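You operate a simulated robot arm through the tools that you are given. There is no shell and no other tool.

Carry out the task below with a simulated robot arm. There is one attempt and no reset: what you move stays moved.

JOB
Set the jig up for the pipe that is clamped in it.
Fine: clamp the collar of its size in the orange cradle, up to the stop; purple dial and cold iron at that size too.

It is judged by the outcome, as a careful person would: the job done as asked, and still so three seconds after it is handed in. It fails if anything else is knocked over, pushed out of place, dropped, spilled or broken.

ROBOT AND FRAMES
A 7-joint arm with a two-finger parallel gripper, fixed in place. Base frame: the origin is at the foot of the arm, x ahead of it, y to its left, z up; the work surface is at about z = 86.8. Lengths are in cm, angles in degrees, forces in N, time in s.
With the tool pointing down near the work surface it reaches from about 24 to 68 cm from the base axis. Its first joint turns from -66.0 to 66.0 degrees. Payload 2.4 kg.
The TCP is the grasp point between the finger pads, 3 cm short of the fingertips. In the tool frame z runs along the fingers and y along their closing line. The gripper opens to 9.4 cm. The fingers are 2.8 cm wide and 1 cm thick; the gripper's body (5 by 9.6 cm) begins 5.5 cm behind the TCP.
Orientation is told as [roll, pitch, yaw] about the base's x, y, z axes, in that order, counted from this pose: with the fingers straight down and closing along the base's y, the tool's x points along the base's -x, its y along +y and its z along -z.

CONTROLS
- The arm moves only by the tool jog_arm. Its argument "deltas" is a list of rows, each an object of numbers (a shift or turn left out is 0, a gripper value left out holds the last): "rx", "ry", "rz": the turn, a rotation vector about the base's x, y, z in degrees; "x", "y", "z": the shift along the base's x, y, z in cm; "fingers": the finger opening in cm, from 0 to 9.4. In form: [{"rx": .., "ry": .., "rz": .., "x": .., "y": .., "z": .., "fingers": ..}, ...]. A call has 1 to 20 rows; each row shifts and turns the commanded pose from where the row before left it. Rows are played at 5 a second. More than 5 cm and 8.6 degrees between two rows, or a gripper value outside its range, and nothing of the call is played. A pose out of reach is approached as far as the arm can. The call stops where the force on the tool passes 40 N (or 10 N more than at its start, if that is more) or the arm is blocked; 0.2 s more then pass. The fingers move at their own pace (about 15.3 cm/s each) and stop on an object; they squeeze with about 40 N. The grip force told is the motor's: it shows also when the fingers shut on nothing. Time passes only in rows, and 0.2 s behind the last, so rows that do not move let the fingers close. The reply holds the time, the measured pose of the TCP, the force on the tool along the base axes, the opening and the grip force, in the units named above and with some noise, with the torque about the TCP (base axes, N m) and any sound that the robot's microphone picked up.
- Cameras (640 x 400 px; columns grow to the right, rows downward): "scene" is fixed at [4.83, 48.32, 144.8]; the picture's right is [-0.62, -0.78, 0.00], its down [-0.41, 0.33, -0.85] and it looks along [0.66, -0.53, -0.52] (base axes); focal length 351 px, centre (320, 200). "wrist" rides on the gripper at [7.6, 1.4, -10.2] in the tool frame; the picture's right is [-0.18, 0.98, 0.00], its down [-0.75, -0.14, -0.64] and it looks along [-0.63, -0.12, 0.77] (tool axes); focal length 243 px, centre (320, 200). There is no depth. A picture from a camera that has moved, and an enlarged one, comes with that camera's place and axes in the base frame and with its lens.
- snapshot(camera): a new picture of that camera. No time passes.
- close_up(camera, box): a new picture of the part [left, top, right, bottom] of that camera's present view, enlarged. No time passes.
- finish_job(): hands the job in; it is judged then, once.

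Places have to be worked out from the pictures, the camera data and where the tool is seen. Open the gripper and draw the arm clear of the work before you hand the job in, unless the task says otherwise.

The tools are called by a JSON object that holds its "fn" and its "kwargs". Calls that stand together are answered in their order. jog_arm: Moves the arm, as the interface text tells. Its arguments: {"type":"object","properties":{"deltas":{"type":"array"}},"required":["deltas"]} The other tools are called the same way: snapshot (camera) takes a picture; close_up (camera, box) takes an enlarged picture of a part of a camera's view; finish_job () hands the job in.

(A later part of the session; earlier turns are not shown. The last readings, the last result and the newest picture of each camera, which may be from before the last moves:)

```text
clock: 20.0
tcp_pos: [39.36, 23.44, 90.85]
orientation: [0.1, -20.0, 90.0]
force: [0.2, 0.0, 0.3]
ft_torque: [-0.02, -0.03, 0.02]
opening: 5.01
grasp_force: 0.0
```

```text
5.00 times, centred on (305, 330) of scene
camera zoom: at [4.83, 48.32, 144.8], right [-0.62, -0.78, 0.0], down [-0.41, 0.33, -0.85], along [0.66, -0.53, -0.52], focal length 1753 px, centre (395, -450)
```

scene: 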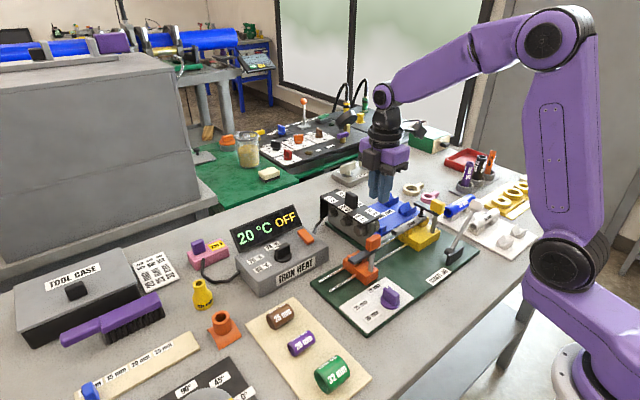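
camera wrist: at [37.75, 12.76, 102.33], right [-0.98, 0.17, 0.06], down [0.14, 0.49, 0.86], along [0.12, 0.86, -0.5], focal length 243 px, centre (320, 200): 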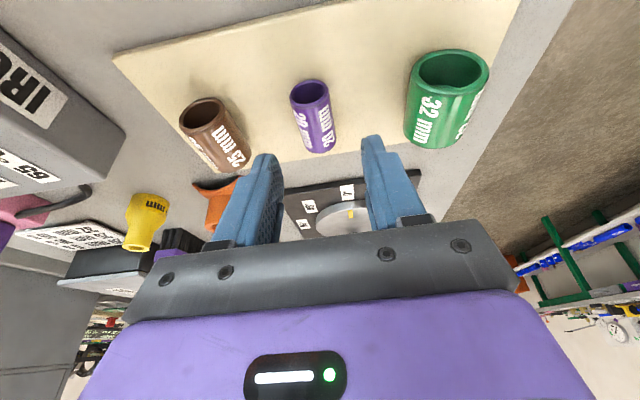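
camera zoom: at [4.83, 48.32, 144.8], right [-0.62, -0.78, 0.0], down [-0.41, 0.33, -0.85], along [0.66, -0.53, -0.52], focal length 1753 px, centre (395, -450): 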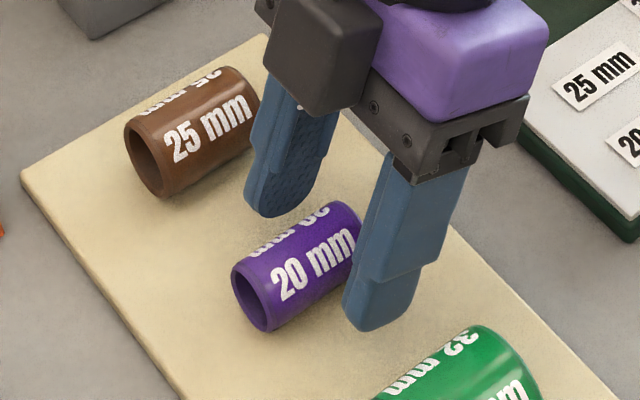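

The collar sits between the pads. I close and hold for a few rows.

{"fn": "jog_arm", "kwargs": {"deltas": [{"fingers": 3.0}, {"fingers": 2.0}, {"fingers": 1.5}, {"fingers": 1.5}, {"fingers": 1.5}]}}

{"fn": "jog_arm", "kwargs": {"deltas": [{"z": 0.3}, {"z": 0.3}, {"z": 0.4}]}}

{"fn": "close_up", "kwargs": {"camera": "scene", "box": [250, 290, 360, 370]}}

{"fn": "close_up", "kwargs": {"camera": "wrist", "box": [230, 90, 410, 210]}}

```text
clock: 21.2
tcp_pos: [39.31, 23.48, 90.76]
orientation: [0.0, -20.0, 90.0]
force: [-0.1, -0.5, 0.3]
ft_torque: [0.0, -0.01, 0.0]
opening: 2.43
grasp_force: 39.7
```

```text
clock: 22.0
tcp_pos: [39.41, 23.56, 91.84]
orientation: [0.0, -20.0, 89.9]
force: [0.9, 0.4, -0.3]
ft_torque: [0.04, 0.03, 0.01]
opening: 2.45
grasp_force: 39.8
```

```text
5.00 times, centred on (305, 330) of scene
camera zoom: at [4.83, 48.32, 144.8], right [-0.62, -0.78, 0.0], down [-0.41, 0.33, -0.85], along [0.66, -0.53, -0.52], focal length 1753 px, centre (395, -450)
```

zoom: 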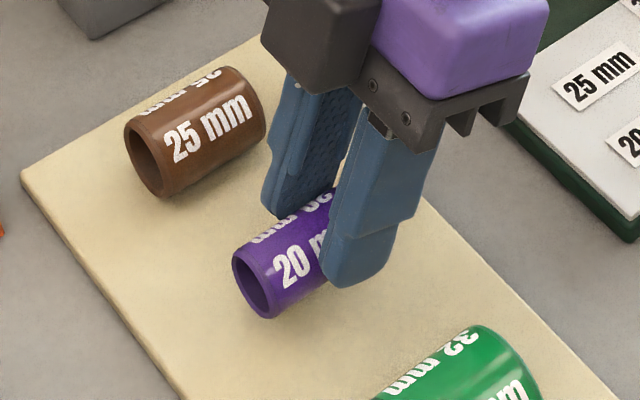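

```text
3.33 times, centred on (320, 150) of wrist
camera zoom: at [37.8, 12.75, 98.93], right [-0.98, 0.17, 0.06], down [0.14, 0.49, 0.86], along [0.12, 0.86, -0.5], focal length 809 px, centre (320, 367)
```

zoom: 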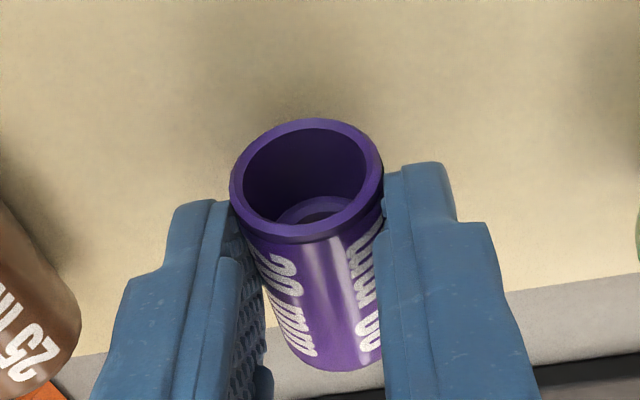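

The collar is lifted 1 cm and still held with 40 N. I raise it smoothly and check that it stays.

{"fn": "jog_arm", "kwargs": {"deltas": [{"z": 1}, {"z": 1.5}, {"z": 2}, {"z": 2.5}, {"z": 2.5}, {"z": 2.5}, {"z": 1.5}]}}

{"fn": "close_up", "kwargs": {"camera": "wrist", "box": [230, 90, 410, 210]}}

{"fn": "close_up", "kwargs": {"camera": "scene", "box": [230, 190, 400, 300]}}

```text
clock: 23.6
tcp_pos: [39.23, 23.51, 105.35]
orientation: [0.1, -20.0, 89.9]
force: [0.0, 0.2, 0.0]
ft_torque: [0.02, 0.01, -0.01]
opening: 2.47
grasp_force: 40.0
```

```text
3.33 times, centred on (320, 150) of wrist
camera zoom: at [37.79, 12.77, 112.46], right [-0.98, 0.17, 0.06], down [0.14, 0.49, 0.86], along [0.12, 0.85, -0.51], focal length 809 px, centre (320, 367)
```

zoom: 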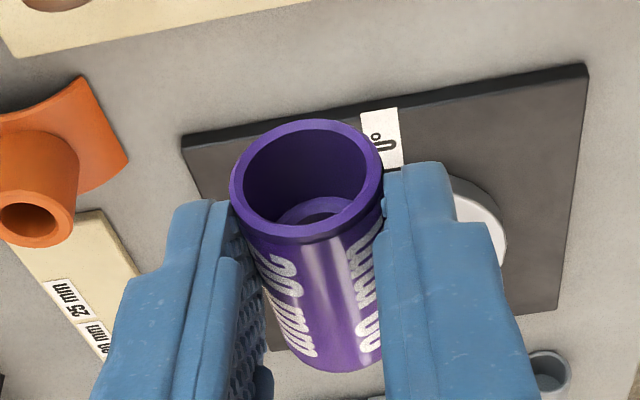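

```text
3.64 times, centred on (315, 245) of scene
camera zoom: at [4.83, 48.32, 144.8], right [-0.62, -0.78, 0.0], down [-0.41, 0.33, -0.85], along [0.66, -0.53, -0.52], focal length 1275 px, centre (338, 36)
```

zoom: 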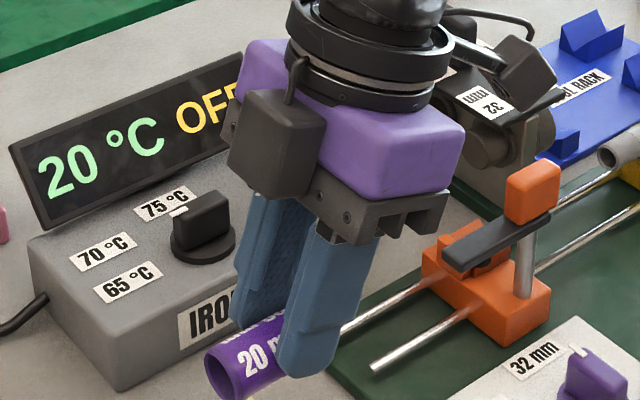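

The collar hangs level in the grip. I carry it above the cradle, about 1.5 cm short of the stop on the −y side.

{"fn": "jog_arm", "kwargs": {"deltas": [{"x": 1.45, "y": -4.0}, {"x": 1.45, "y": -4.0}, {"x": 1.45, "y": -4.0}, {"x": 1.45, "y": -4.0}, {"x": 1.45, "y": -4.0}, {"x": 1.45, "y": -4.0}, {"y": -0.3}]}}

{"fn": "snapshot", "kwargs": {"camera": "wrist"}}

{"fn": "close_up", "kwargs": {"camera": "scene", "box": [310, 180, 430, 290]}}

```text
clock: 25.2
tcp_pos: [47.95, -1.02, 105.51]
orientation: [0.0, -20.0, 90.1]
force: [-0.3, -0.4, -0.2]
ft_torque: [-0.01, -0.04, 0.01]
opening: 2.46
grasp_force: 40.3
```

```text
taken
camera wrist: at [46.43, -11.69, 112.49], right [-0.98, 0.17, 0.06], down [0.14, 0.49, 0.86], along [0.12, 0.86, -0.5], focal length 243 px, centre (320, 200)
```

wrist: 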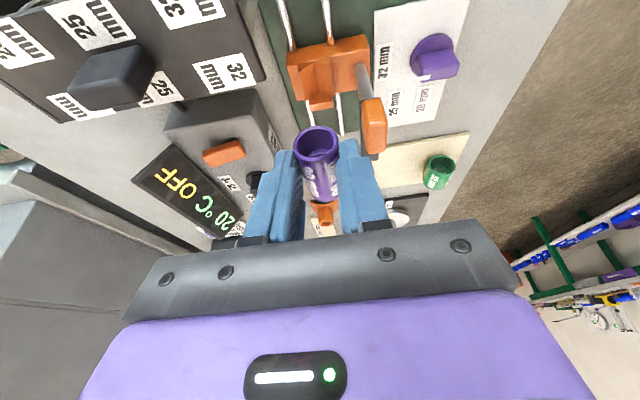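

```text
3.64 times, centred on (370, 235) of scene
camera zoom: at [4.83, 48.32, 144.8], right [-0.62, -0.78, 0.0], down [-0.41, 0.33, -0.85], along [0.66, -0.53, -0.52], focal length 1275 px, centre (138, 73)
```

zoom: 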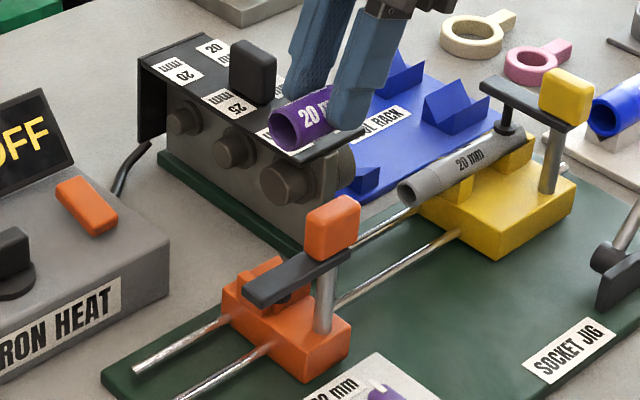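

Everything is in line; the iron's nearest corner is about x 51, clear of the +x finger. I descend to just above the cradle and look again.

{"fn": "jog_arm", "kwargs": {"deltas": [{"z": -3}, {"z": -3}, {"z": -1.5}]}}

{"fn": "snapshot", "kwargs": {"camera": "wrist"}}

{"fn": "close_up", "kwargs": {"camera": "wrist", "box": [230, 70, 410, 190]}}

{"fn": "close_up", "kwargs": {"camera": "scene", "box": [310, 200, 430, 290]}}

```text
clock: 26.0
tcp_pos: [47.98, -0.96, 97.85]
orientation: [0.0, -19.9, 90.0]
force: [0.2, -0.3, -0.7]
ft_torque: [0.0, -0.04, 0.02]
opening: 2.45
grasp_force: 39.9
```

```text
taken
camera wrist: at [46.43, -11.77, 104.95], right [-0.98, 0.17, 0.06], down [0.14, 0.49, 0.86], along [0.12, 0.86, -0.5], focal length 243 px, centre (320, 200)
```

wrist: 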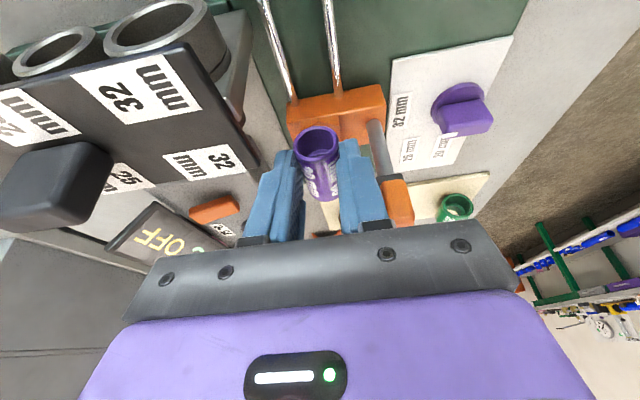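

```text
3.33 times, centred on (320, 130) of wrist
camera zoom: at [46.43, -11.77, 104.95], right [-0.98, 0.17, 0.06], down [0.14, 0.49, 0.86], along [0.12, 0.86, -0.5], focal length 809 px, centre (320, 433)
```

zoom: 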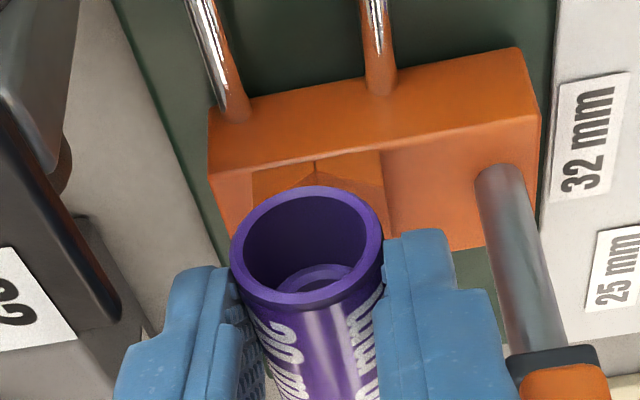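

```text
4.44 times, centred on (370, 245) of scene
camera zoom: at [4.83, 48.32, 144.8], right [-0.62, -0.78, 0.0], down [-0.41, 0.33, -0.85], along [0.66, -0.53, -0.52], focal length 1558 px, centre (98, 0)
```

zoom: 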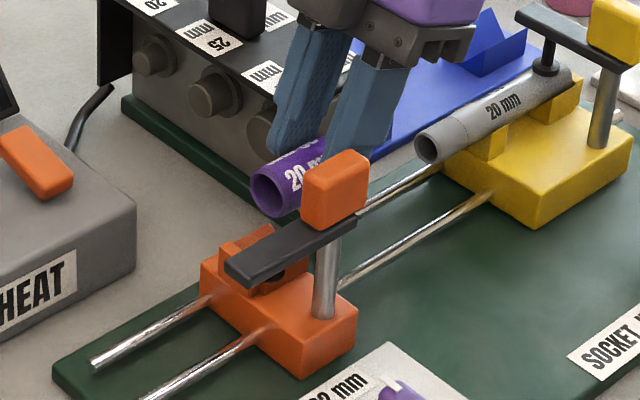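

The collar's axis is within 0.1 cm of the V's centre line in x. I move 1 cm toward the stop and descend to just above the seat.

{"fn": "jog_arm", "kwargs": {"deltas": [{"y": 1.0}, {"z": -1.2}, {"z": -1.0}, {"z": -0.5}]}}

{"fn": "close_up", "kwargs": {"camera": "wrist", "box": [230, 70, 410, 190]}}

{"fn": "close_up", "kwargs": {"camera": "scene", "box": [320, 200, 420, 290]}}

```text
clock: 27.0
tcp_pos: [48.03, 0.22, 95.21]
orientation: [0.0, -20.0, 90.1]
force: [-0.1, 0.2, -0.1]
ft_torque: [0.02, 0.03, 0.04]
opening: 2.45
grasp_force: 40.0
```

```text
3.33 times, centred on (320, 130) of wrist
camera zoom: at [46.53, -10.61, 102.3], right [-0.98, 0.17, 0.06], down [0.14, 0.49, 0.86], along [0.12, 0.85, -0.5], focal length 809 px, centre (320, 433)
```

zoom: 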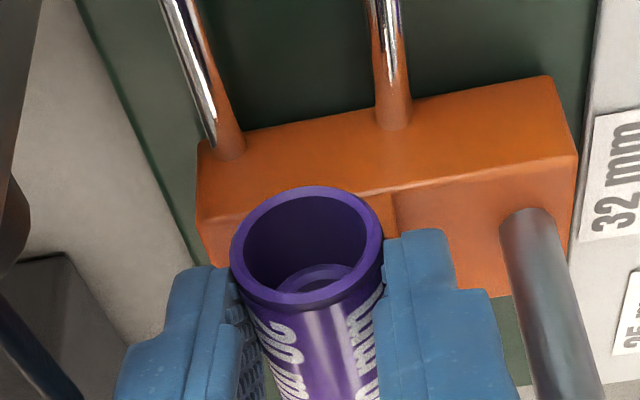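

```text
4.44 times, centred on (370, 245) of scene
camera zoom: at [4.83, 48.32, 144.8], right [-0.62, -0.78, 0.0], down [-0.41, 0.33, -0.85], along [0.66, -0.53, -0.52], focal length 1558 px, centre (98, 0)
```

zoom: 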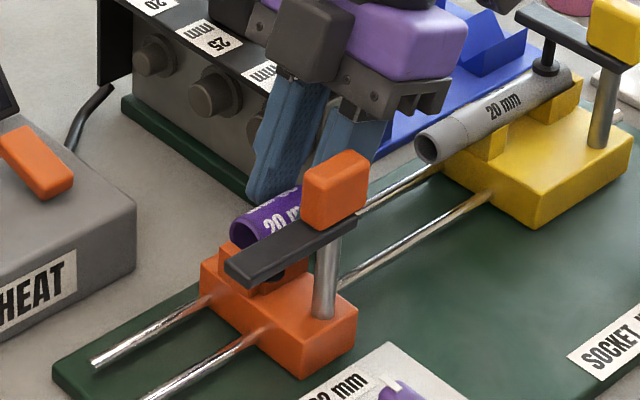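

Clear so far, no contact. I step down in small increments watching the vertical force.

{"fn": "jog_arm", "kwargs": {"deltas": [{"z": -0.2}, {"z": -0.2}, {"z": -0.2}, {}]}}

{"fn": "jog_arm", "kwargs": {"deltas": [{"z": -0.15}, {"z": -0.1}, {}]}}

```text
clock: 28.0
tcp_pos: [47.95, 0.32, 94.67]
orientation: [0.0, -20.1, 90.0]
force: [-9.4, -2.5, 27.8]
ft_torque: [0.54, 0.15, 0.14]
opening: 2.47
grasp_force: 40.0
```

```text
clock: 28.8
tcp_pos: [48.07, 0.09, 94.27]
orientation: [0.1, -20.0, 90.0]
force: [-9.6, -1.5, 28.8]
ft_torque: [0.35, 0.17, 0.1]
opening: 2.45
grasp_force: 39.2
```

Contact: about 28 N upward and −9 N in x, so the collar touches the +x side of the V slightly first. I look before going on.

{"fn": "close_up", "kwargs": {"camera": "wrist", "box": [230, 70, 410, 190]}}

{"fn": "close_up", "kwargs": {"camera": "scene", "box": [340, 210, 410, 280]}}

```text
3.33 times, centred on (320, 130) of wrist
camera zoom: at [46.48, -10.56, 101.46], right [-0.98, 0.17, 0.06], down [0.14, 0.49, 0.86], along [0.12, 0.86, -0.5], focal length 809 px, centre (320, 433)
```

zoom: 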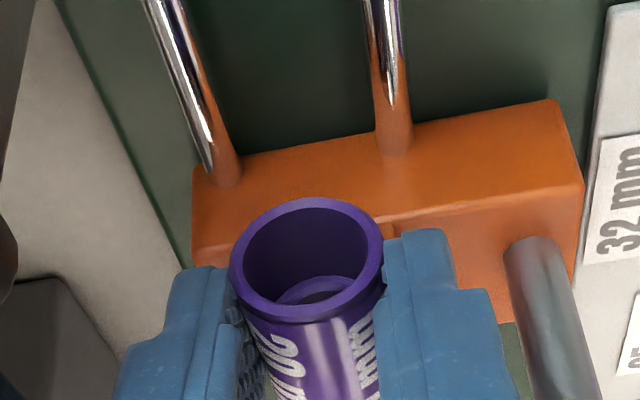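

```text
5.71 times, centred on (375, 245) of scene
camera zoom: at [4.76, 48.32, 144.81], right [-0.62, -0.78, 0.0], down [-0.41, 0.33, -0.85], along [0.66, -0.53, -0.52], focal length 2004 px, centre (6, -57)
```

zoom: 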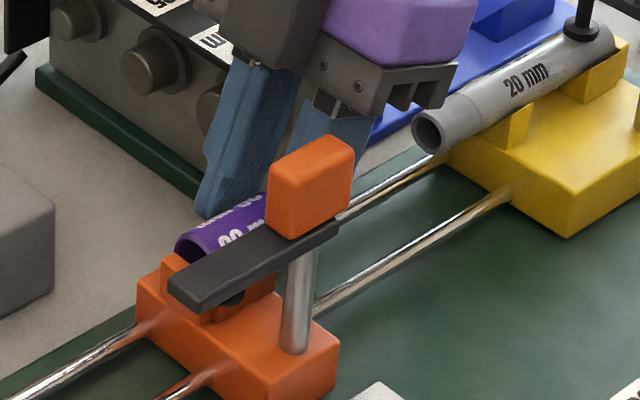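

I ease off 0.1 cm and shift x by −0.12 to let it settle in the V.

{"fn": "jog_arm", "kwargs": {"deltas": [{"z": 0.1}, {"x": -0.12}, {}]}}

```text
clock: 29.6
tcp_pos: [48.03, 0.18, 94.35]
orientation: [-0.2, -19.9, 90.0]
force: [1.7, 2.3, 4.8]
ft_torque: [0.1, -0.04, -0.02]
opening: 2.45
grasp_force: 40.4
```

Now only ~5 N up and almost no side force: the collar sits in the V. I slide it toward the stop in small steps, watching the y force.

{"fn": "jog_arm", "kwargs": {"deltas": [{"y": 0.15}, {"y": 0.15}, {}]}}

{"fn": "jog_arm", "kwargs": {"deltas": [{"y": 0.15}, {"y": 0.1}, {}]}}

```text
clock: 30.4
tcp_pos: [48.01, 0.28, 94.38]
orientation: [0.0, -19.9, 89.8]
force: [0.2, -15.0, 0.1]
ft_torque: [-0.54, 0.06, 0.12]
opening: 2.46
grasp_force: 40.4
```

```text
clock: 31.2
tcp_pos: [48.0, 0.4, 94.54]
orientation: [-0.1, -20.1, 89.8]
force: [-2.6, -29.1, -2.5]
ft_torque: [-1.02, 0.04, 0.24]
opening: 2.46
grasp_force: 40.5
```

The y force rose to −15 then −29 N: the collar is against the stop. I check that the orange carriage has not shifted and how the collar lies.

{"fn": "close_up", "kwargs": {"camera": "scene", "box": [340, 210, 410, 280]}}

{"fn": "close_up", "kwargs": {"camera": "wrist", "box": [230, 70, 410, 190]}}

```text
5.71 times, centred on (375, 245) of scene
camera zoom: at [4.82, 48.25, 144.83], right [-0.62, -0.78, 0.0], down [-0.41, 0.33, -0.85], along [0.66, -0.53, -0.53], focal length 2004 px, centre (6, -57)
```

zoom: 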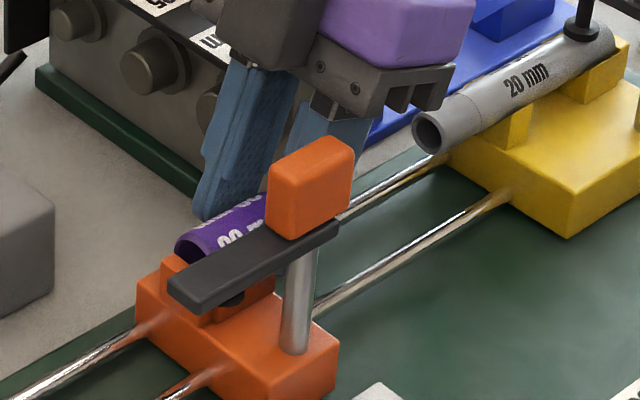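

```text
3.33 times, centred on (320, 130) of wrist
camera zoom: at [46.39, -10.36, 101.53], right [-0.98, 0.18, 0.06], down [0.14, 0.49, 0.86], along [0.12, 0.85, -0.51], focal length 809 px, centre (320, 433)
```

zoom: 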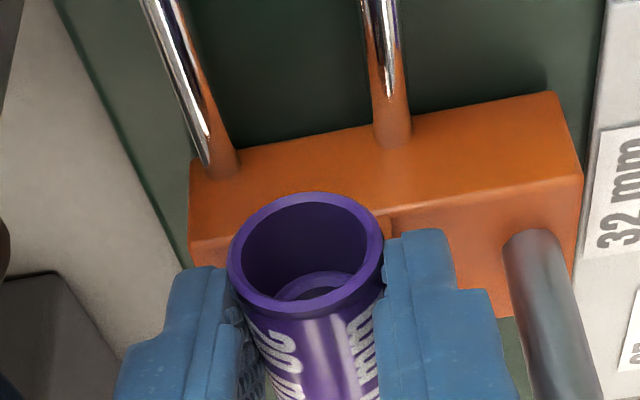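

The carriage is unmoved and the collar's end is at the stop. I relax the push a little, then open the fingers just enough to release.

{"fn": "jog_arm", "kwargs": {"deltas": [{"y": -0.12}, {}, {"fingers": 2.8}, {"fingers": 3.2}, {}]}}

{"fn": "close_up", "kwargs": {"camera": "scene", "box": [340, 210, 410, 280]}}

{"fn": "close_up", "kwargs": {"camera": "wrist", "box": [230, 70, 410, 190]}}

```text
clock: 32.4
tcp_pos: [48.03, 0.66, 94.5]
orientation: [0.0, -20.0, 90.0]
force: [0.7, 0.0, -0.2]
ft_torque: [-0.01, -0.01, 0.01]
opening: 3.19
grasp_force: 0.1
```

```text
5.71 times, centred on (375, 245) of scene
camera zoom: at [4.83, 48.32, 144.8], right [-0.62, -0.78, 0.0], down [-0.41, 0.33, -0.85], along [0.66, -0.53, -0.52], focal length 2004 px, centre (6, -57)
```

zoom: 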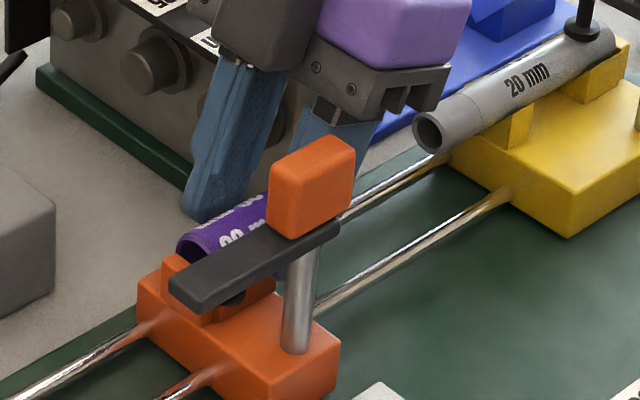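

```text
3.33 times, centred on (320, 130) of wrist
camera zoom: at [46.48, -10.09, 101.54], right [-0.98, 0.17, 0.06], down [0.14, 0.49, 0.86], along [0.12, 0.86, -0.5], focal length 809 px, centre (320, 433)
```

zoom: 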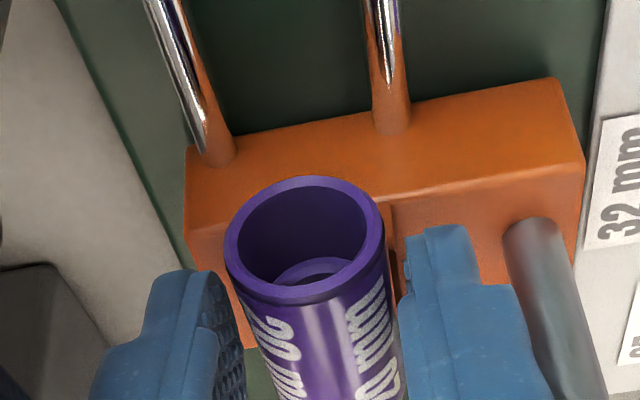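

Released, and the collar rests in the V against the stop. I raise the fingers straight up clear of it and look again.

{"fn": "jog_arm", "kwargs": {"deltas": [{"z": 0.5}, {"z": 1}, {"z": 2}, {"z": 3}, {"z": 3}, {"z": 2}]}}

{"fn": "jog_arm", "kwargs": {"deltas": [{"rx": -7}, {"rx": -7}, {"rx": -6}, {"y": 2}, {"y": 2}]}}

{"fn": "snapshot", "kwargs": {"camera": "wrist"}}

{"fn": "close_up", "kwargs": {"camera": "wrist", "box": [280, 40, 400, 130]}}

{"fn": "close_up", "kwargs": {"camera": "scene", "box": [340, 210, 410, 280]}}

```text
clock: 33.8
tcp_pos: [48.12, 0.54, 105.91]
orientation: [0.1, -20.0, 90.1]
force: [-1.0, 0.1, -0.7]
ft_torque: [-0.01, -0.02, 0.02]
opening: 3.21
grasp_force: 0.1
```

```text
clock: 35.0
tcp_pos: [48.0, 4.55, 105.86]
orientation: [0.0, 0.1, 89.9]
force: [0.2, 0.0, -0.9]
ft_torque: [-0.01, 0.0, 0.04]
opening: 3.19
grasp_force: 0.1
```

```text
taken
camera wrist: at [46.3, -3.13, 116.19], right [-0.98, 0.19, 0.0], down [0.14, 0.75, 0.64], along [0.12, 0.63, -0.77], focal length 243 px, centre (320, 200)
```

wrist: 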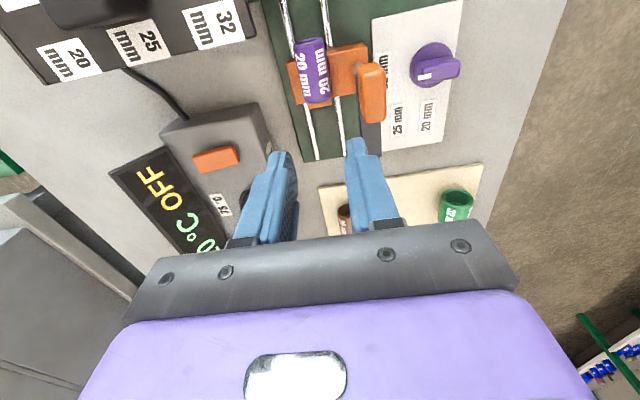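

```text
4.44 times, centred on (340, 85) of wrist
camera zoom: at [46.3, -3.13, 116.19], right [-0.98, 0.19, 0.0], down [0.14, 0.75, 0.64], along [0.12, 0.63, -0.77], focal length 1078 px, centre (231, 711)
```

zoom: 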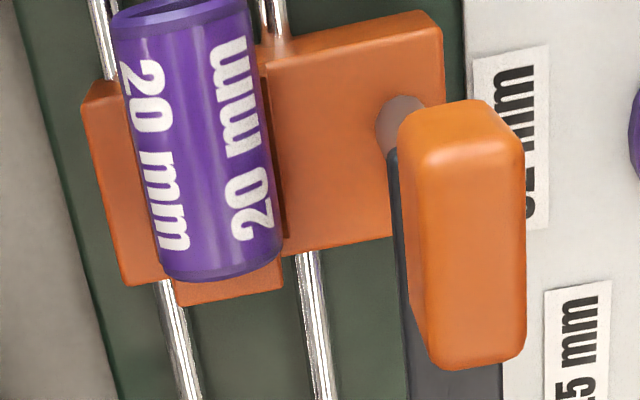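

```text
5.71 times, centred on (375, 245) of scene
camera zoom: at [4.83, 48.32, 144.8], right [-0.62, -0.78, 0.0], down [-0.41, 0.33, -0.85], along [0.66, -0.53, -0.52], focal length 2004 px, centre (6, -57)
```

zoom: 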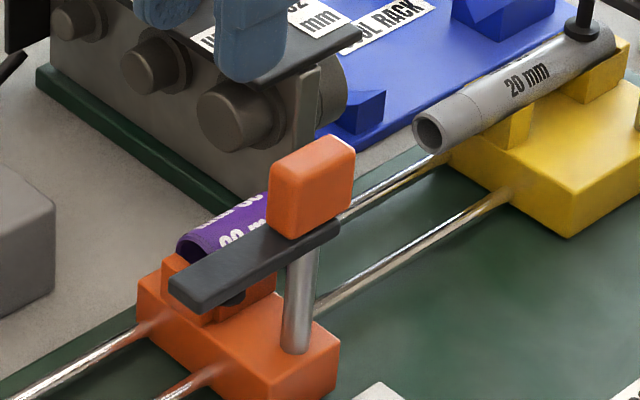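

The collar lies square in the V with its end at the stop. Next the clamp: I move over the orange knob (about x 43.9, y 2.5), opening to 4 cm, to grip it and swing the arm from +y round to +x.

{"fn": "jog_arm", "kwargs": {"deltas": [{"x": -2.1, "y": -1, "fingers": 4.0}, {"x": -2.0, "y": -1.0}, {}]}}

{"fn": "close_up", "kwargs": {"camera": "wrist", "box": [230, 70, 410, 190]}}

{"fn": "close_up", "kwargs": {"camera": "scene", "box": [320, 170, 440, 280]}}

```text
clock: 35.8
tcp_pos: [43.88, 2.5, 105.87]
orientation: [0.0, 0.0, 90.0]
force: [0.3, 0.4, -0.1]
ft_torque: [0.01, -0.01, 0.02]
opening: 3.99
grasp_force: 0.1
```

```text
3.33 times, centred on (320, 130) of wrist
camera zoom: at [42.24, -5.16, 116.14], right [-0.98, 0.18, 0.0], down [0.14, 0.75, 0.64], along [0.12, 0.63, -0.77], focal length 809 px, centre (320, 433)
```

zoom: 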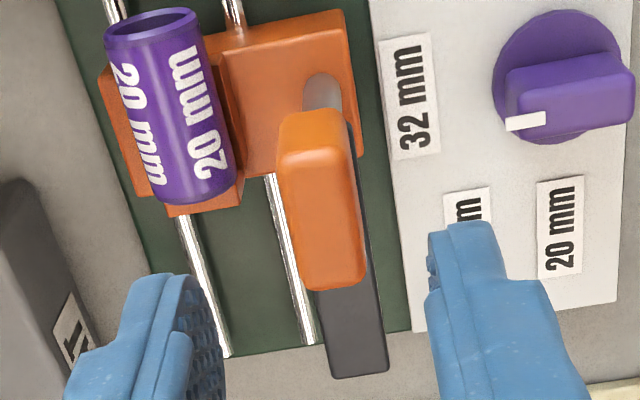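

```text
3.64 times, centred on (380, 225) of scene
camera zoom: at [4.83, 48.32, 144.8], right [-0.62, -0.78, 0.0], down [-0.41, 0.33, -0.85], along [0.66, -0.53, -0.52], focal length 1275 px, centre (102, 109)
```

zoom: 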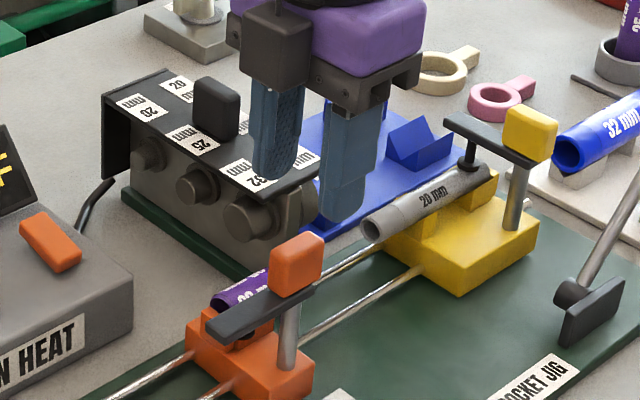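

The knob is about 1.5 × 3.1 cm, centred near (43.6, 2.6), right over its post. I fine-adjust and descend so the tips stay just above the arm, then close on the knob.

{"fn": "jog_arm", "kwargs": {"deltas": [{"x": -0.08, "y": 0.18, "z": -1.5}, {"z": -2}, {"z": -1.5}, {"z": -0.6}, {}]}}

{"fn": "snapshot", "kwargs": {"camera": "wrist"}}

{"fn": "close_up", "kwargs": {"camera": "scene", "box": [340, 200, 410, 270]}}

```text
clock: 37.0
tcp_pos: [43.75, 2.74, 100.26]
orientation: [0.0, -0.1, 90.1]
force: [0.0, 0.4, -0.5]
ft_torque: [0.02, 0.0, -0.02]
opening: 4.02
grasp_force: 0.0
```

```text
taken
camera wrist: at [42.21, -4.95, 110.51], right [-0.98, 0.18, 0.0], down [0.14, 0.75, 0.64], along [0.12, 0.63, -0.77], focal length 243 px, centre (320, 200)
```

wrist: 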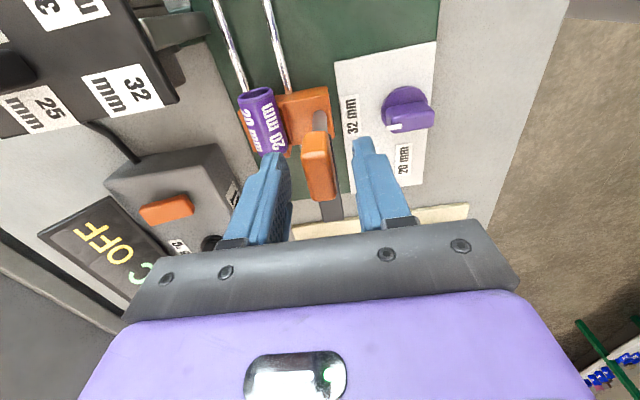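

```text
5.71 times, centred on (375, 235) of scene
camera zoom: at [4.83, 48.32, 144.8], right [-0.62, -0.78, 0.0], down [-0.41, 0.33, -0.85], along [0.66, -0.53, -0.52], focal length 2004 px, centre (6, 0)
```

zoom: 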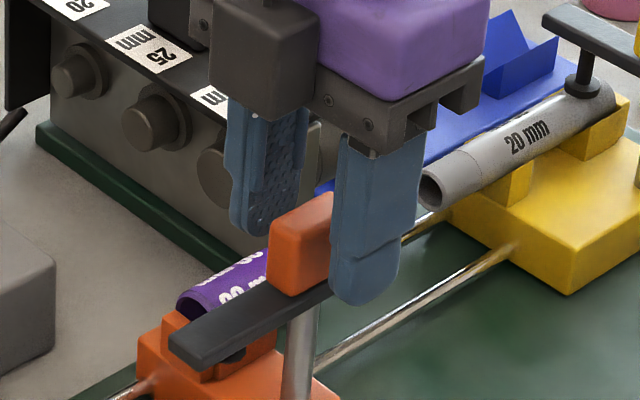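

The knob is between the fingers. I close on it.

{"fn": "jog_arm", "kwargs": {"deltas": [{"fingers": 2.5}, {"fingers": 1.2}, {"fingers": 0.8}, {"fingers": 0.8}]}}

{"fn": "close_up", "kwargs": {"camera": "scene", "box": [340, 200, 410, 270]}}

{"fn": "close_up", "kwargs": {"camera": "wrist", "box": [230, 70, 410, 220]}}

```text
clock: 38.0
tcp_pos: [43.87, 2.79, 100.23]
orientation: [0.0, 0.1, 89.9]
force: [1.3, -0.9, -3.2]
ft_torque: [-0.09, -0.02, 0.05]
opening: 1.56
grasp_force: 45.6
```

```text
5.71 times, centred on (375, 235) of scene
camera zoom: at [4.84, 48.32, 144.8], right [-0.62, -0.78, 0.0], down [-0.41, 0.33, -0.85], along [0.66, -0.53, -0.52], focal length 2004 px, centre (6, 0)
```

zoom: 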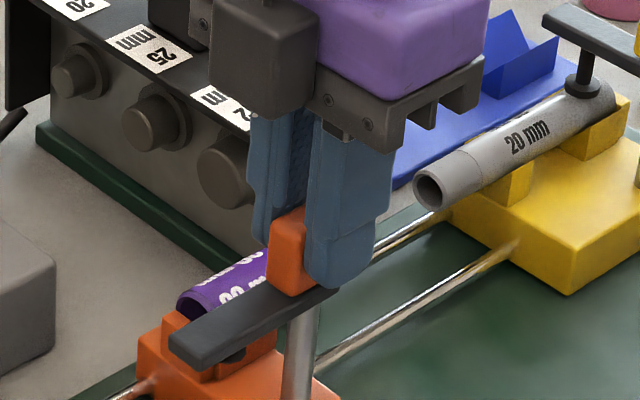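

```text
2.67 times, centred on (320, 145) of wrist
camera zoom: at [42.23, -4.95, 110.52], right [-0.98, 0.18, 0.0], down [0.14, 0.75, 0.64], along [0.12, 0.63, -0.77], focal length 647 px, centre (320, 347)
```

zoom: 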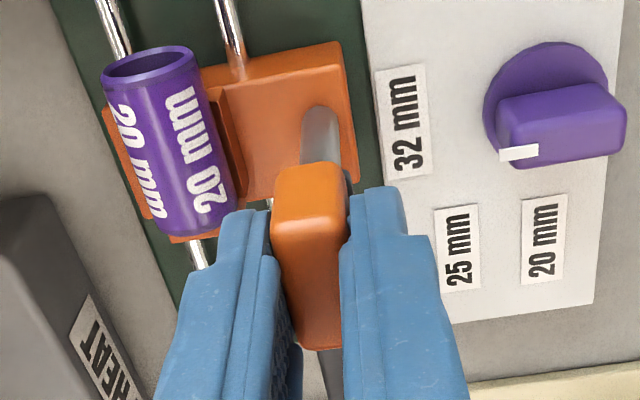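

Gripped (1.56 cm) with little side force. I turn it clockwise (−z) in small stages to swing the arm over the collar, watching forces.

{"fn": "jog_arm", "kwargs": {"deltas": [{"rz": -4}, {"rz": -4}, {"rz": -4}, {}]}}

{"fn": "close_up", "kwargs": {"camera": "scene", "box": [340, 200, 410, 270]}}

```text
clock: 39.0
tcp_pos: [43.75, 2.84, 100.28]
orientation: [0.1, 0.1, 77.9]
force: [8.9, -1.2, -31.0]
ft_torque: [-0.12, -0.32, 0.05]
opening: 1.6
grasp_force: 45.2
```

```text
5.71 times, centred on (375, 235) of scene
camera zoom: at [4.9, 48.32, 144.8], right [-0.62, -0.78, 0.0], down [-0.41, 0.33, -0.85], along [0.66, -0.53, -0.53], focal length 2004 px, centre (6, 0)
```

zoom: 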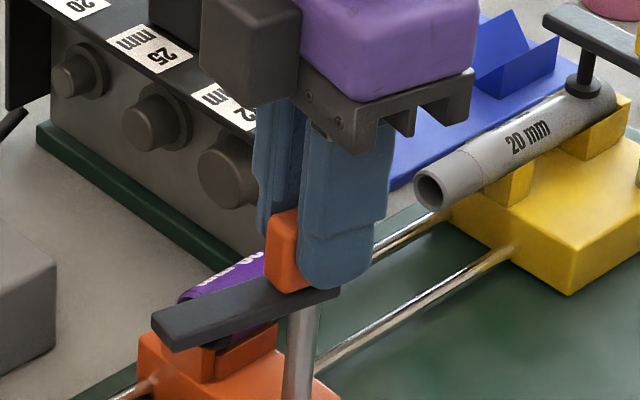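

The knob pulls the tool down (−31 N): the clamp lowers as it turns, like a screw. I lower 0.2 cm to see how the force answers.

{"fn": "jog_arm", "kwargs": {"deltas": [{"z": -0.1}, {"z": -0.1}, {}]}}

```text
clock: 39.8
tcp_pos: [43.8, 2.75, 100.25]
orientation: [0.1, -0.1, 78.0]
force: [-9.2, -4.3, 19.0]
ft_torque: [-1.18, 0.44, 0.03]
opening: 1.59
grasp_force: 44.9
```

Now +19 N, so the drop is about 0.01 cm per degree. I continue turning with a matching descent, in short stages.

{"fn": "jog_arm", "kwargs": {"deltas": [{"z": 0.07}, {"rz": -4, "z": -0.04}, {"rz": -4, "z": -0.04}, {"rz": -4, "z": -0.04}, {}]}}

{"fn": "close_up", "kwargs": {"camera": "scene", "box": [340, 200, 410, 270]}}

```text
clock: 41.0
tcp_pos: [43.76, 2.83, 100.09]
orientation: [0.0, 0.0, 65.9]
force: [-10.9, -6.2, 30.0]
ft_torque: [-0.08, 0.23, 0.04]
opening: 1.57
grasp_force: 44.9
```

```text
5.71 times, centred on (375, 235) of scene
camera zoom: at [4.75, 48.3, 144.82], right [-0.62, -0.78, 0.0], down [-0.41, 0.33, -0.85], along [0.66, -0.53, -0.52], focal length 2004 px, centre (6, 0)
```

zoom: 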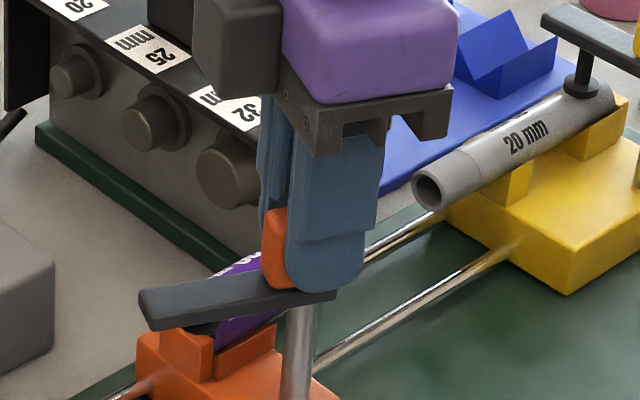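

Force is now +30 N, so I lowered too much. I rise 0.12 cm and turn a little without descent to learn the true behaviour.

{"fn": "jog_arm", "kwargs": {"deltas": [{"z": 0.12}, {}]}}

{"fn": "jog_arm", "kwargs": {"deltas": [{"rz": -4}, {"rz": -4}, {}]}}

```text
clock: 41.6
tcp_pos: [43.84, 2.8, 100.16]
orientation: [0.2, 0.0, 65.9]
force: [-2.9, -8.3, -8.2]
ft_torque: [1.01, -0.66, 0.01]
opening: 1.6
grasp_force: 45.4
```

```text
clock: 42.4
tcp_pos: [43.87, 2.78, 100.06]
orientation: [0.0, 0.1, 57.9]
force: [6.1, -8.5, -26.2]
ft_torque: [-0.22, -0.21, 0.0]
opening: 1.55
grasp_force: 45.8
```

About −2 N per degree, i.e. roughly 0.007 cm per degree of descent. I lower 0.08 and carry on with a smaller descent per row.

{"fn": "jog_arm", "kwargs": {"deltas": [{"z": -0.08}, {"rz": -4, "z": -0.025}, {"rz": -4, "z": -0.025}, {"rz": -4, "z": -0.025}, {}]}}

{"fn": "close_up", "kwargs": {"camera": "scene", "box": [340, 200, 410, 270]}}

```text
clock: 43.6
tcp_pos: [43.83, 2.79, 100.22]
orientation: [0.0, 0.0, 45.8]
force: [-5.7, -9.4, 17.0]
ft_torque: [-0.9, 0.92, -0.01]
opening: 1.57
grasp_force: 44.9
```

```text
5.71 times, centred on (375, 235) of scene
camera zoom: at [4.79, 48.3, 144.82], right [-0.62, -0.78, 0.0], down [-0.41, 0.33, -0.85], along [0.66, -0.53, -0.52], focal length 2004 px, centre (6, 0)
```

zoom: 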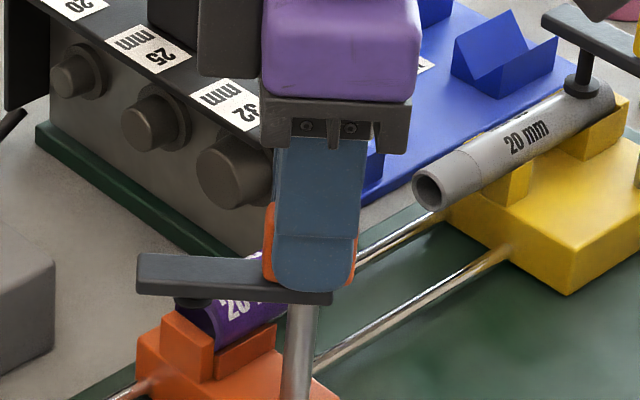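

Halfway (45°), the arm follows well and the collar is undisturbed. I ease up 0.05 and continue.

{"fn": "jog_arm", "kwargs": {"deltas": [{"z": 0.05, "y": -0.03}, {"rz": -4, "z": -0.015}, {"rz": -4, "z": -0.015}, {"rz": -4, "z": -0.015}, {}]}}

{"fn": "jog_arm", "kwargs": {"deltas": [{"rz": -4, "z": -0.015}, {"rz": -4, "z": -0.015}, {}]}}

{"fn": "close_up", "kwargs": {"camera": "scene", "box": [340, 200, 410, 270]}}

```text
clock: 44.8
tcp_pos: [43.88, 2.86, 100.17]
orientation: [0.1, 0.0, 33.8]
force: [-3.1, 0.0, 9.3]
ft_torque: [-0.11, 0.25, -0.02]
opening: 1.58
grasp_force: 44.9
```

```text
clock: 45.6
tcp_pos: [43.76, 2.73, 100.13]
orientation: [0.1, -0.1, 25.9]
force: [1.1, 3.9, 20.1]
ft_torque: [-0.3, 0.92, 0.03]
opening: 1.55
grasp_force: 44.9
```

```text
5.71 times, centred on (375, 235) of scene
camera zoom: at [4.8, 48.33, 144.8], right [-0.62, -0.78, 0.0], down [-0.41, 0.33, -0.85], along [0.66, -0.53, -0.52], focal length 2004 px, centre (6, 0)
```

zoom: 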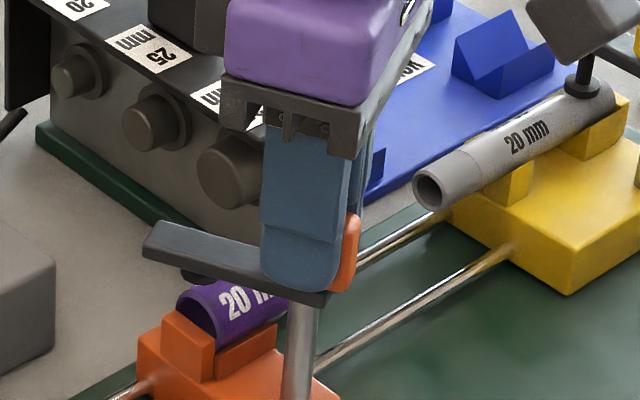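

No further descent seems needed, so I ease up 0.06 and turn on toward +x.

{"fn": "jog_arm", "kwargs": {"deltas": [{"z": 0.06}, {"rz": -4}, {"rz": -4}, {}]}}

{"fn": "jog_arm", "kwargs": {"deltas": [{"rz": -4}, {"rz": -4}, {}]}}

{"fn": "close_up", "kwargs": {"camera": "scene", "box": [340, 200, 410, 270]}}

{"fn": "snapshot", "kwargs": {"camera": "wrist"}}

```text
clock: 46.6
tcp_pos: [43.81, 2.78, 100.01]
orientation: [-0.1, 0.0, 17.9]
force: [4.7, 3.6, -1.4]
ft_torque: [0.54, -1.43, 0.03]
opening: 1.58
grasp_force: 44.8
```

```text
clock: 47.4
tcp_pos: [43.8, 2.77, 100.14]
orientation: [0.0, -0.1, 9.9]
force: [2.1, 6.7, 4.1]
ft_torque: [0.37, -1.24, -0.04]
opening: 1.6
grasp_force: 45.4
```

```text
5.71 times, centred on (375, 235) of scene
camera zoom: at [4.82, 48.34, 144.8], right [-0.62, -0.78, 0.0], down [-0.41, 0.33, -0.85], along [0.66, -0.53, -0.52], focal length 2004 px, centre (6, 0)
```

zoom: 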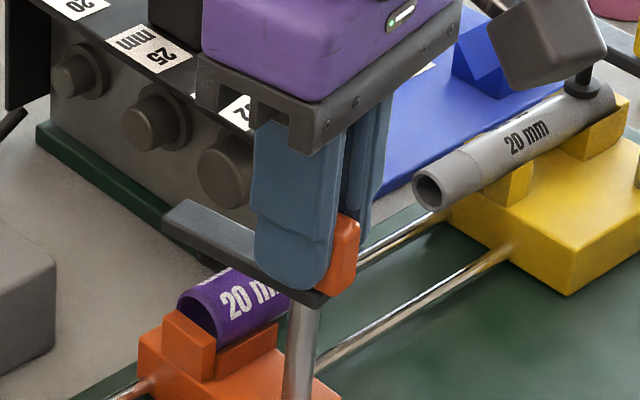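

```text
taken
camera wrist: at [35.91, 2.76, 110.43], right [0.01, 1.0, 0.0], down [0.77, -0.01, 0.64], along [0.64, -0.01, -0.77], focal length 243 px, centre (320, 200)
```

wrist: 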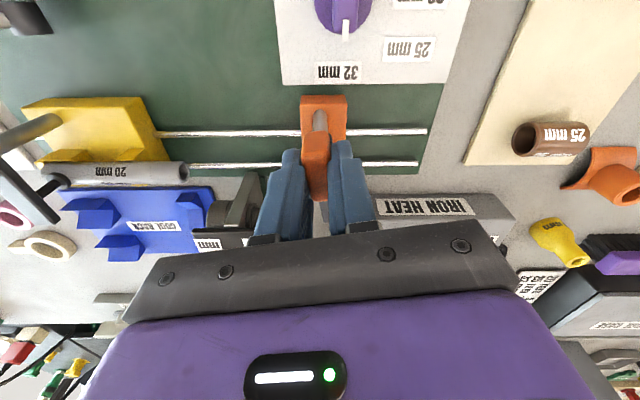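

About 10° remain. I finish the swing to +x.

{"fn": "jog_arm", "kwargs": {"deltas": [{"rz": -4}, {"rz": -4}, {}]}}

{"fn": "jog_arm", "kwargs": {"deltas": [{"rz": -2}, {}]}}

{"fn": "close_up", "kwargs": {"camera": "scene", "box": [340, 200, 410, 270]}}

```text
clock: 48.2
tcp_pos: [43.82, 2.61, 100.15]
orientation: [0.0, -0.1, 1.9]
force: [8.5, 4.8, -11.7]
ft_torque: [0.14, -1.05, -0.03]
opening: 1.55
grasp_force: 45.2
```

```text
clock: 48.8
tcp_pos: [43.86, 2.85, 100.16]
orientation: [0.1, 0.0, 0.0]
force: [6.2, 3.6, -14.6]
ft_torque: [0.12, -1.3, 0.02]
opening: 1.56
grasp_force: 44.8
```

```text
5.71 times, centred on (375, 235) of scene
camera zoom: at [4.86, 48.33, 144.8], right [-0.62, -0.78, 0.0], down [-0.41, 0.33, -0.85], along [0.66, -0.53, -0.52], focal length 2004 px, centre (6, 0)
```

zoom: 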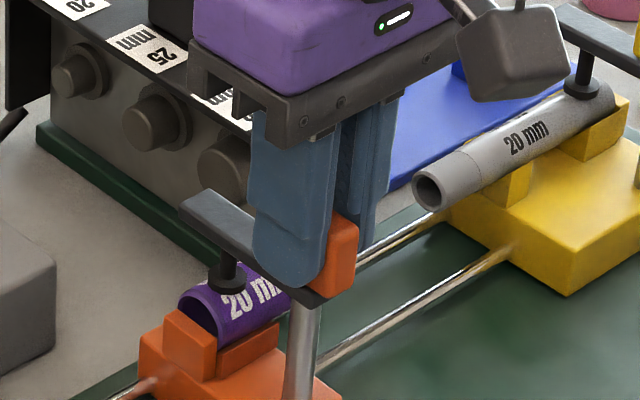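

The clamp's foot has come down onto the collar as the arm reached +x. I relax, open the fingers, rise, and compare with the yellow clamp.

{"fn": "jog_arm", "kwargs": {"deltas": [{"z": -0.04}, {"fingers": 2.5}, {"fingers": 4.0}, {"z": 1}, {"z": 2}, {"z": 2}, {"z": 2}]}}

{"fn": "close_up", "kwargs": {"camera": "scene", "box": [340, 200, 410, 270]}}

{"fn": "snapshot", "kwargs": {"camera": "wrist"}}

```text
clock: 50.4
tcp_pos: [43.69, 2.7, 107.05]
orientation: [0.0, 0.0, 0.0]
force: [1.3, 0.0, 0.3]
ft_torque: [0.0, 0.0, 0.02]
opening: 4.0
grasp_force: 0.2
```

```text
5.71 times, centred on (375, 235) of scene
camera zoom: at [4.83, 48.32, 144.8], right [-0.62, -0.78, 0.0], down [-0.41, 0.33, -0.85], along [0.66, -0.53, -0.52], focal length 2004 px, centre (6, 0)
```

zoom: 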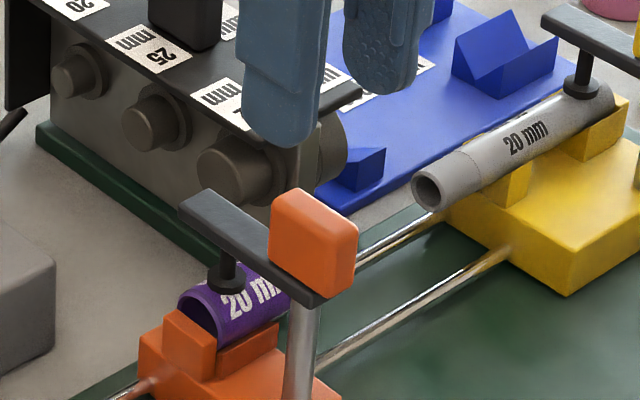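

```text
taken
camera wrist: at [35.98, 4.07, 117.33], right [0.18, 0.98, 0.0], down [0.75, -0.14, 0.64], along [0.63, -0.12, -0.77], focal length 243 px, centre (320, 200)
```

wrist: 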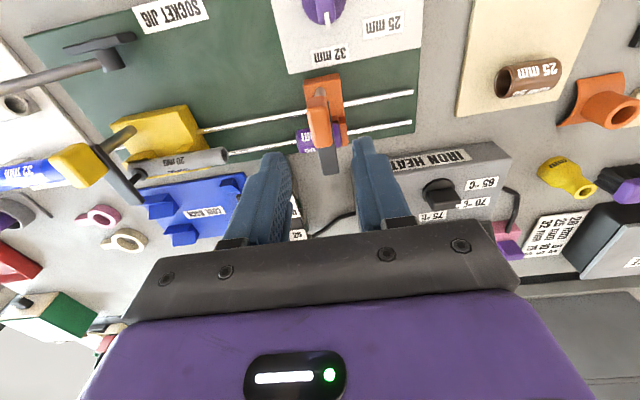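

The orange clamp now looks like the closed yellow one, foot on the collar. I check the collar/stop contact from this side.

{"fn": "close_up", "kwargs": {"camera": "wrist", "box": [270, 60, 370, 180]}}

{"fn": "close_up", "kwargs": {"camera": "scene", "box": [355, 235, 395, 275]}}

```text
3.33 times, centred on (320, 120) of wrist
camera zoom: at [35.98, 4.07, 117.33], right [0.18, 0.98, 0.0], down [0.75, -0.14, 0.64], along [0.63, -0.12, -0.77], focal length 809 px, centre (320, 467)
```

zoom: 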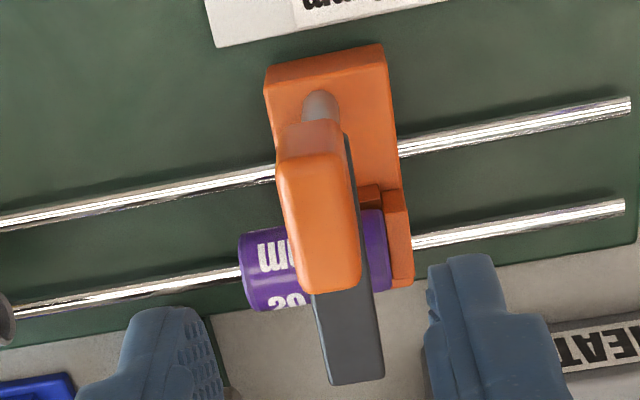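

```text
10.00 times, centred on (375, 255) of scene
camera zoom: at [4.83, 48.32, 144.8], right [-0.62, -0.78, 0.0], down [-0.41, 0.33, -0.85], along [0.66, -0.53, -0.52], focal length 3507 px, centre (-230, -350)
```

zoom: 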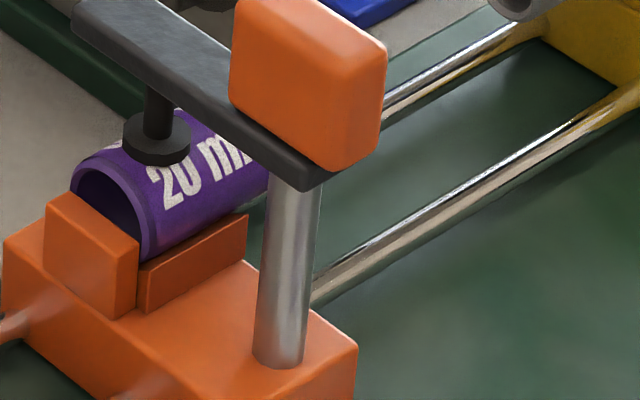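

Collar seated against the stop and clamped. Now the purple dial, centred near (36.0, 4.1) with its blade along x pointing at 32 mm; the 20 mm label lies toward +y. I move above it with yaw 0 and take a look.

{"fn": "jog_arm", "kwargs": {"deltas": [{"x": -2.5, "y": 0.5}, {"x": -2.5, "y": 0.5}, {"x": -2.5, "y": 0.5}, {"z": -3}, {"z": -2}, {}]}}

{"fn": "snapshot", "kwargs": {"camera": "wrist"}}

{"fn": "close_up", "kwargs": {"camera": "wrist", "box": [230, 60, 410, 190]}}

{"fn": "close_up", "kwargs": {"camera": "scene", "box": [330, 240, 440, 340]}}

```text
clock: 51.8
tcp_pos: [36.06, 4.36, 102.01]
orientation: [0.0, 0.1, 0.0]
force: [0.0, -0.8, 0.8]
ft_torque: [0.04, -0.02, -0.04]
opening: 4.0
grasp_force: 0.0
```

```text
taken
camera wrist: at [28.43, 5.66, 112.29], right [0.18, 0.98, 0.0], down [0.75, -0.14, 0.64], along [0.63, -0.12, -0.77], focal length 243 px, centre (320, 200)
```

wrist: 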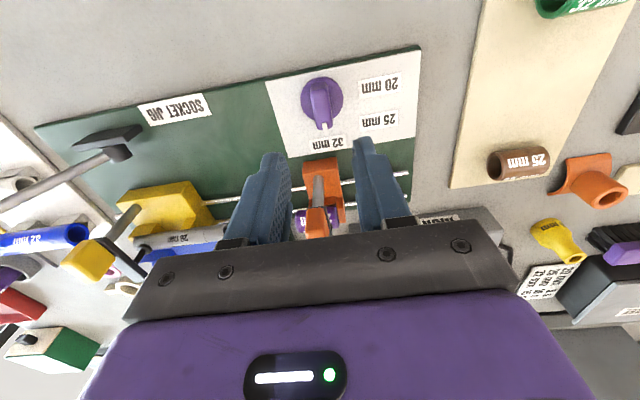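

```text
3.08 times, centred on (320, 125) of wrist
camera zoom: at [28.43, 5.66, 112.29], right [0.18, 0.98, 0.0], down [0.75, -0.14, 0.64], along [0.63, -0.12, -0.77], focal length 746 px, centre (320, 431)
```

zoom: 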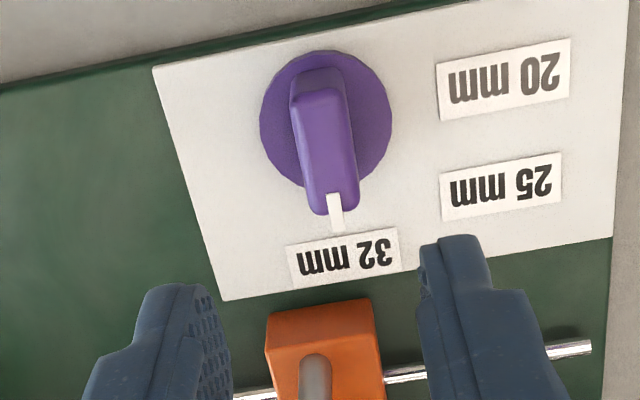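

```text
4.00 times, centred on (385, 290) of scene
camera zoom: at [4.83, 48.32, 144.8], right [-0.62, -0.78, 0.0], down [-0.41, 0.33, -0.85], along [0.66, -0.53, -0.52], focal length 1403 px, centre (60, -160)
```

zoom: 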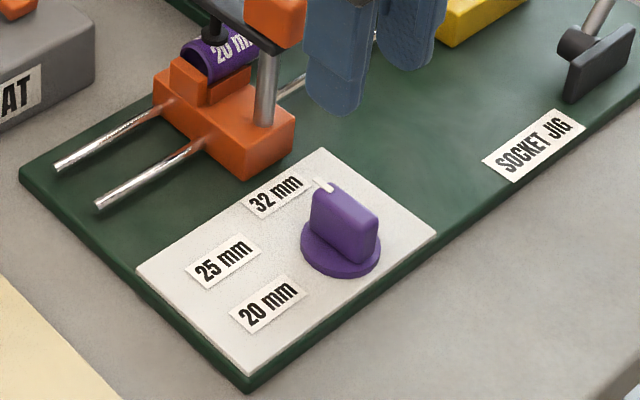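

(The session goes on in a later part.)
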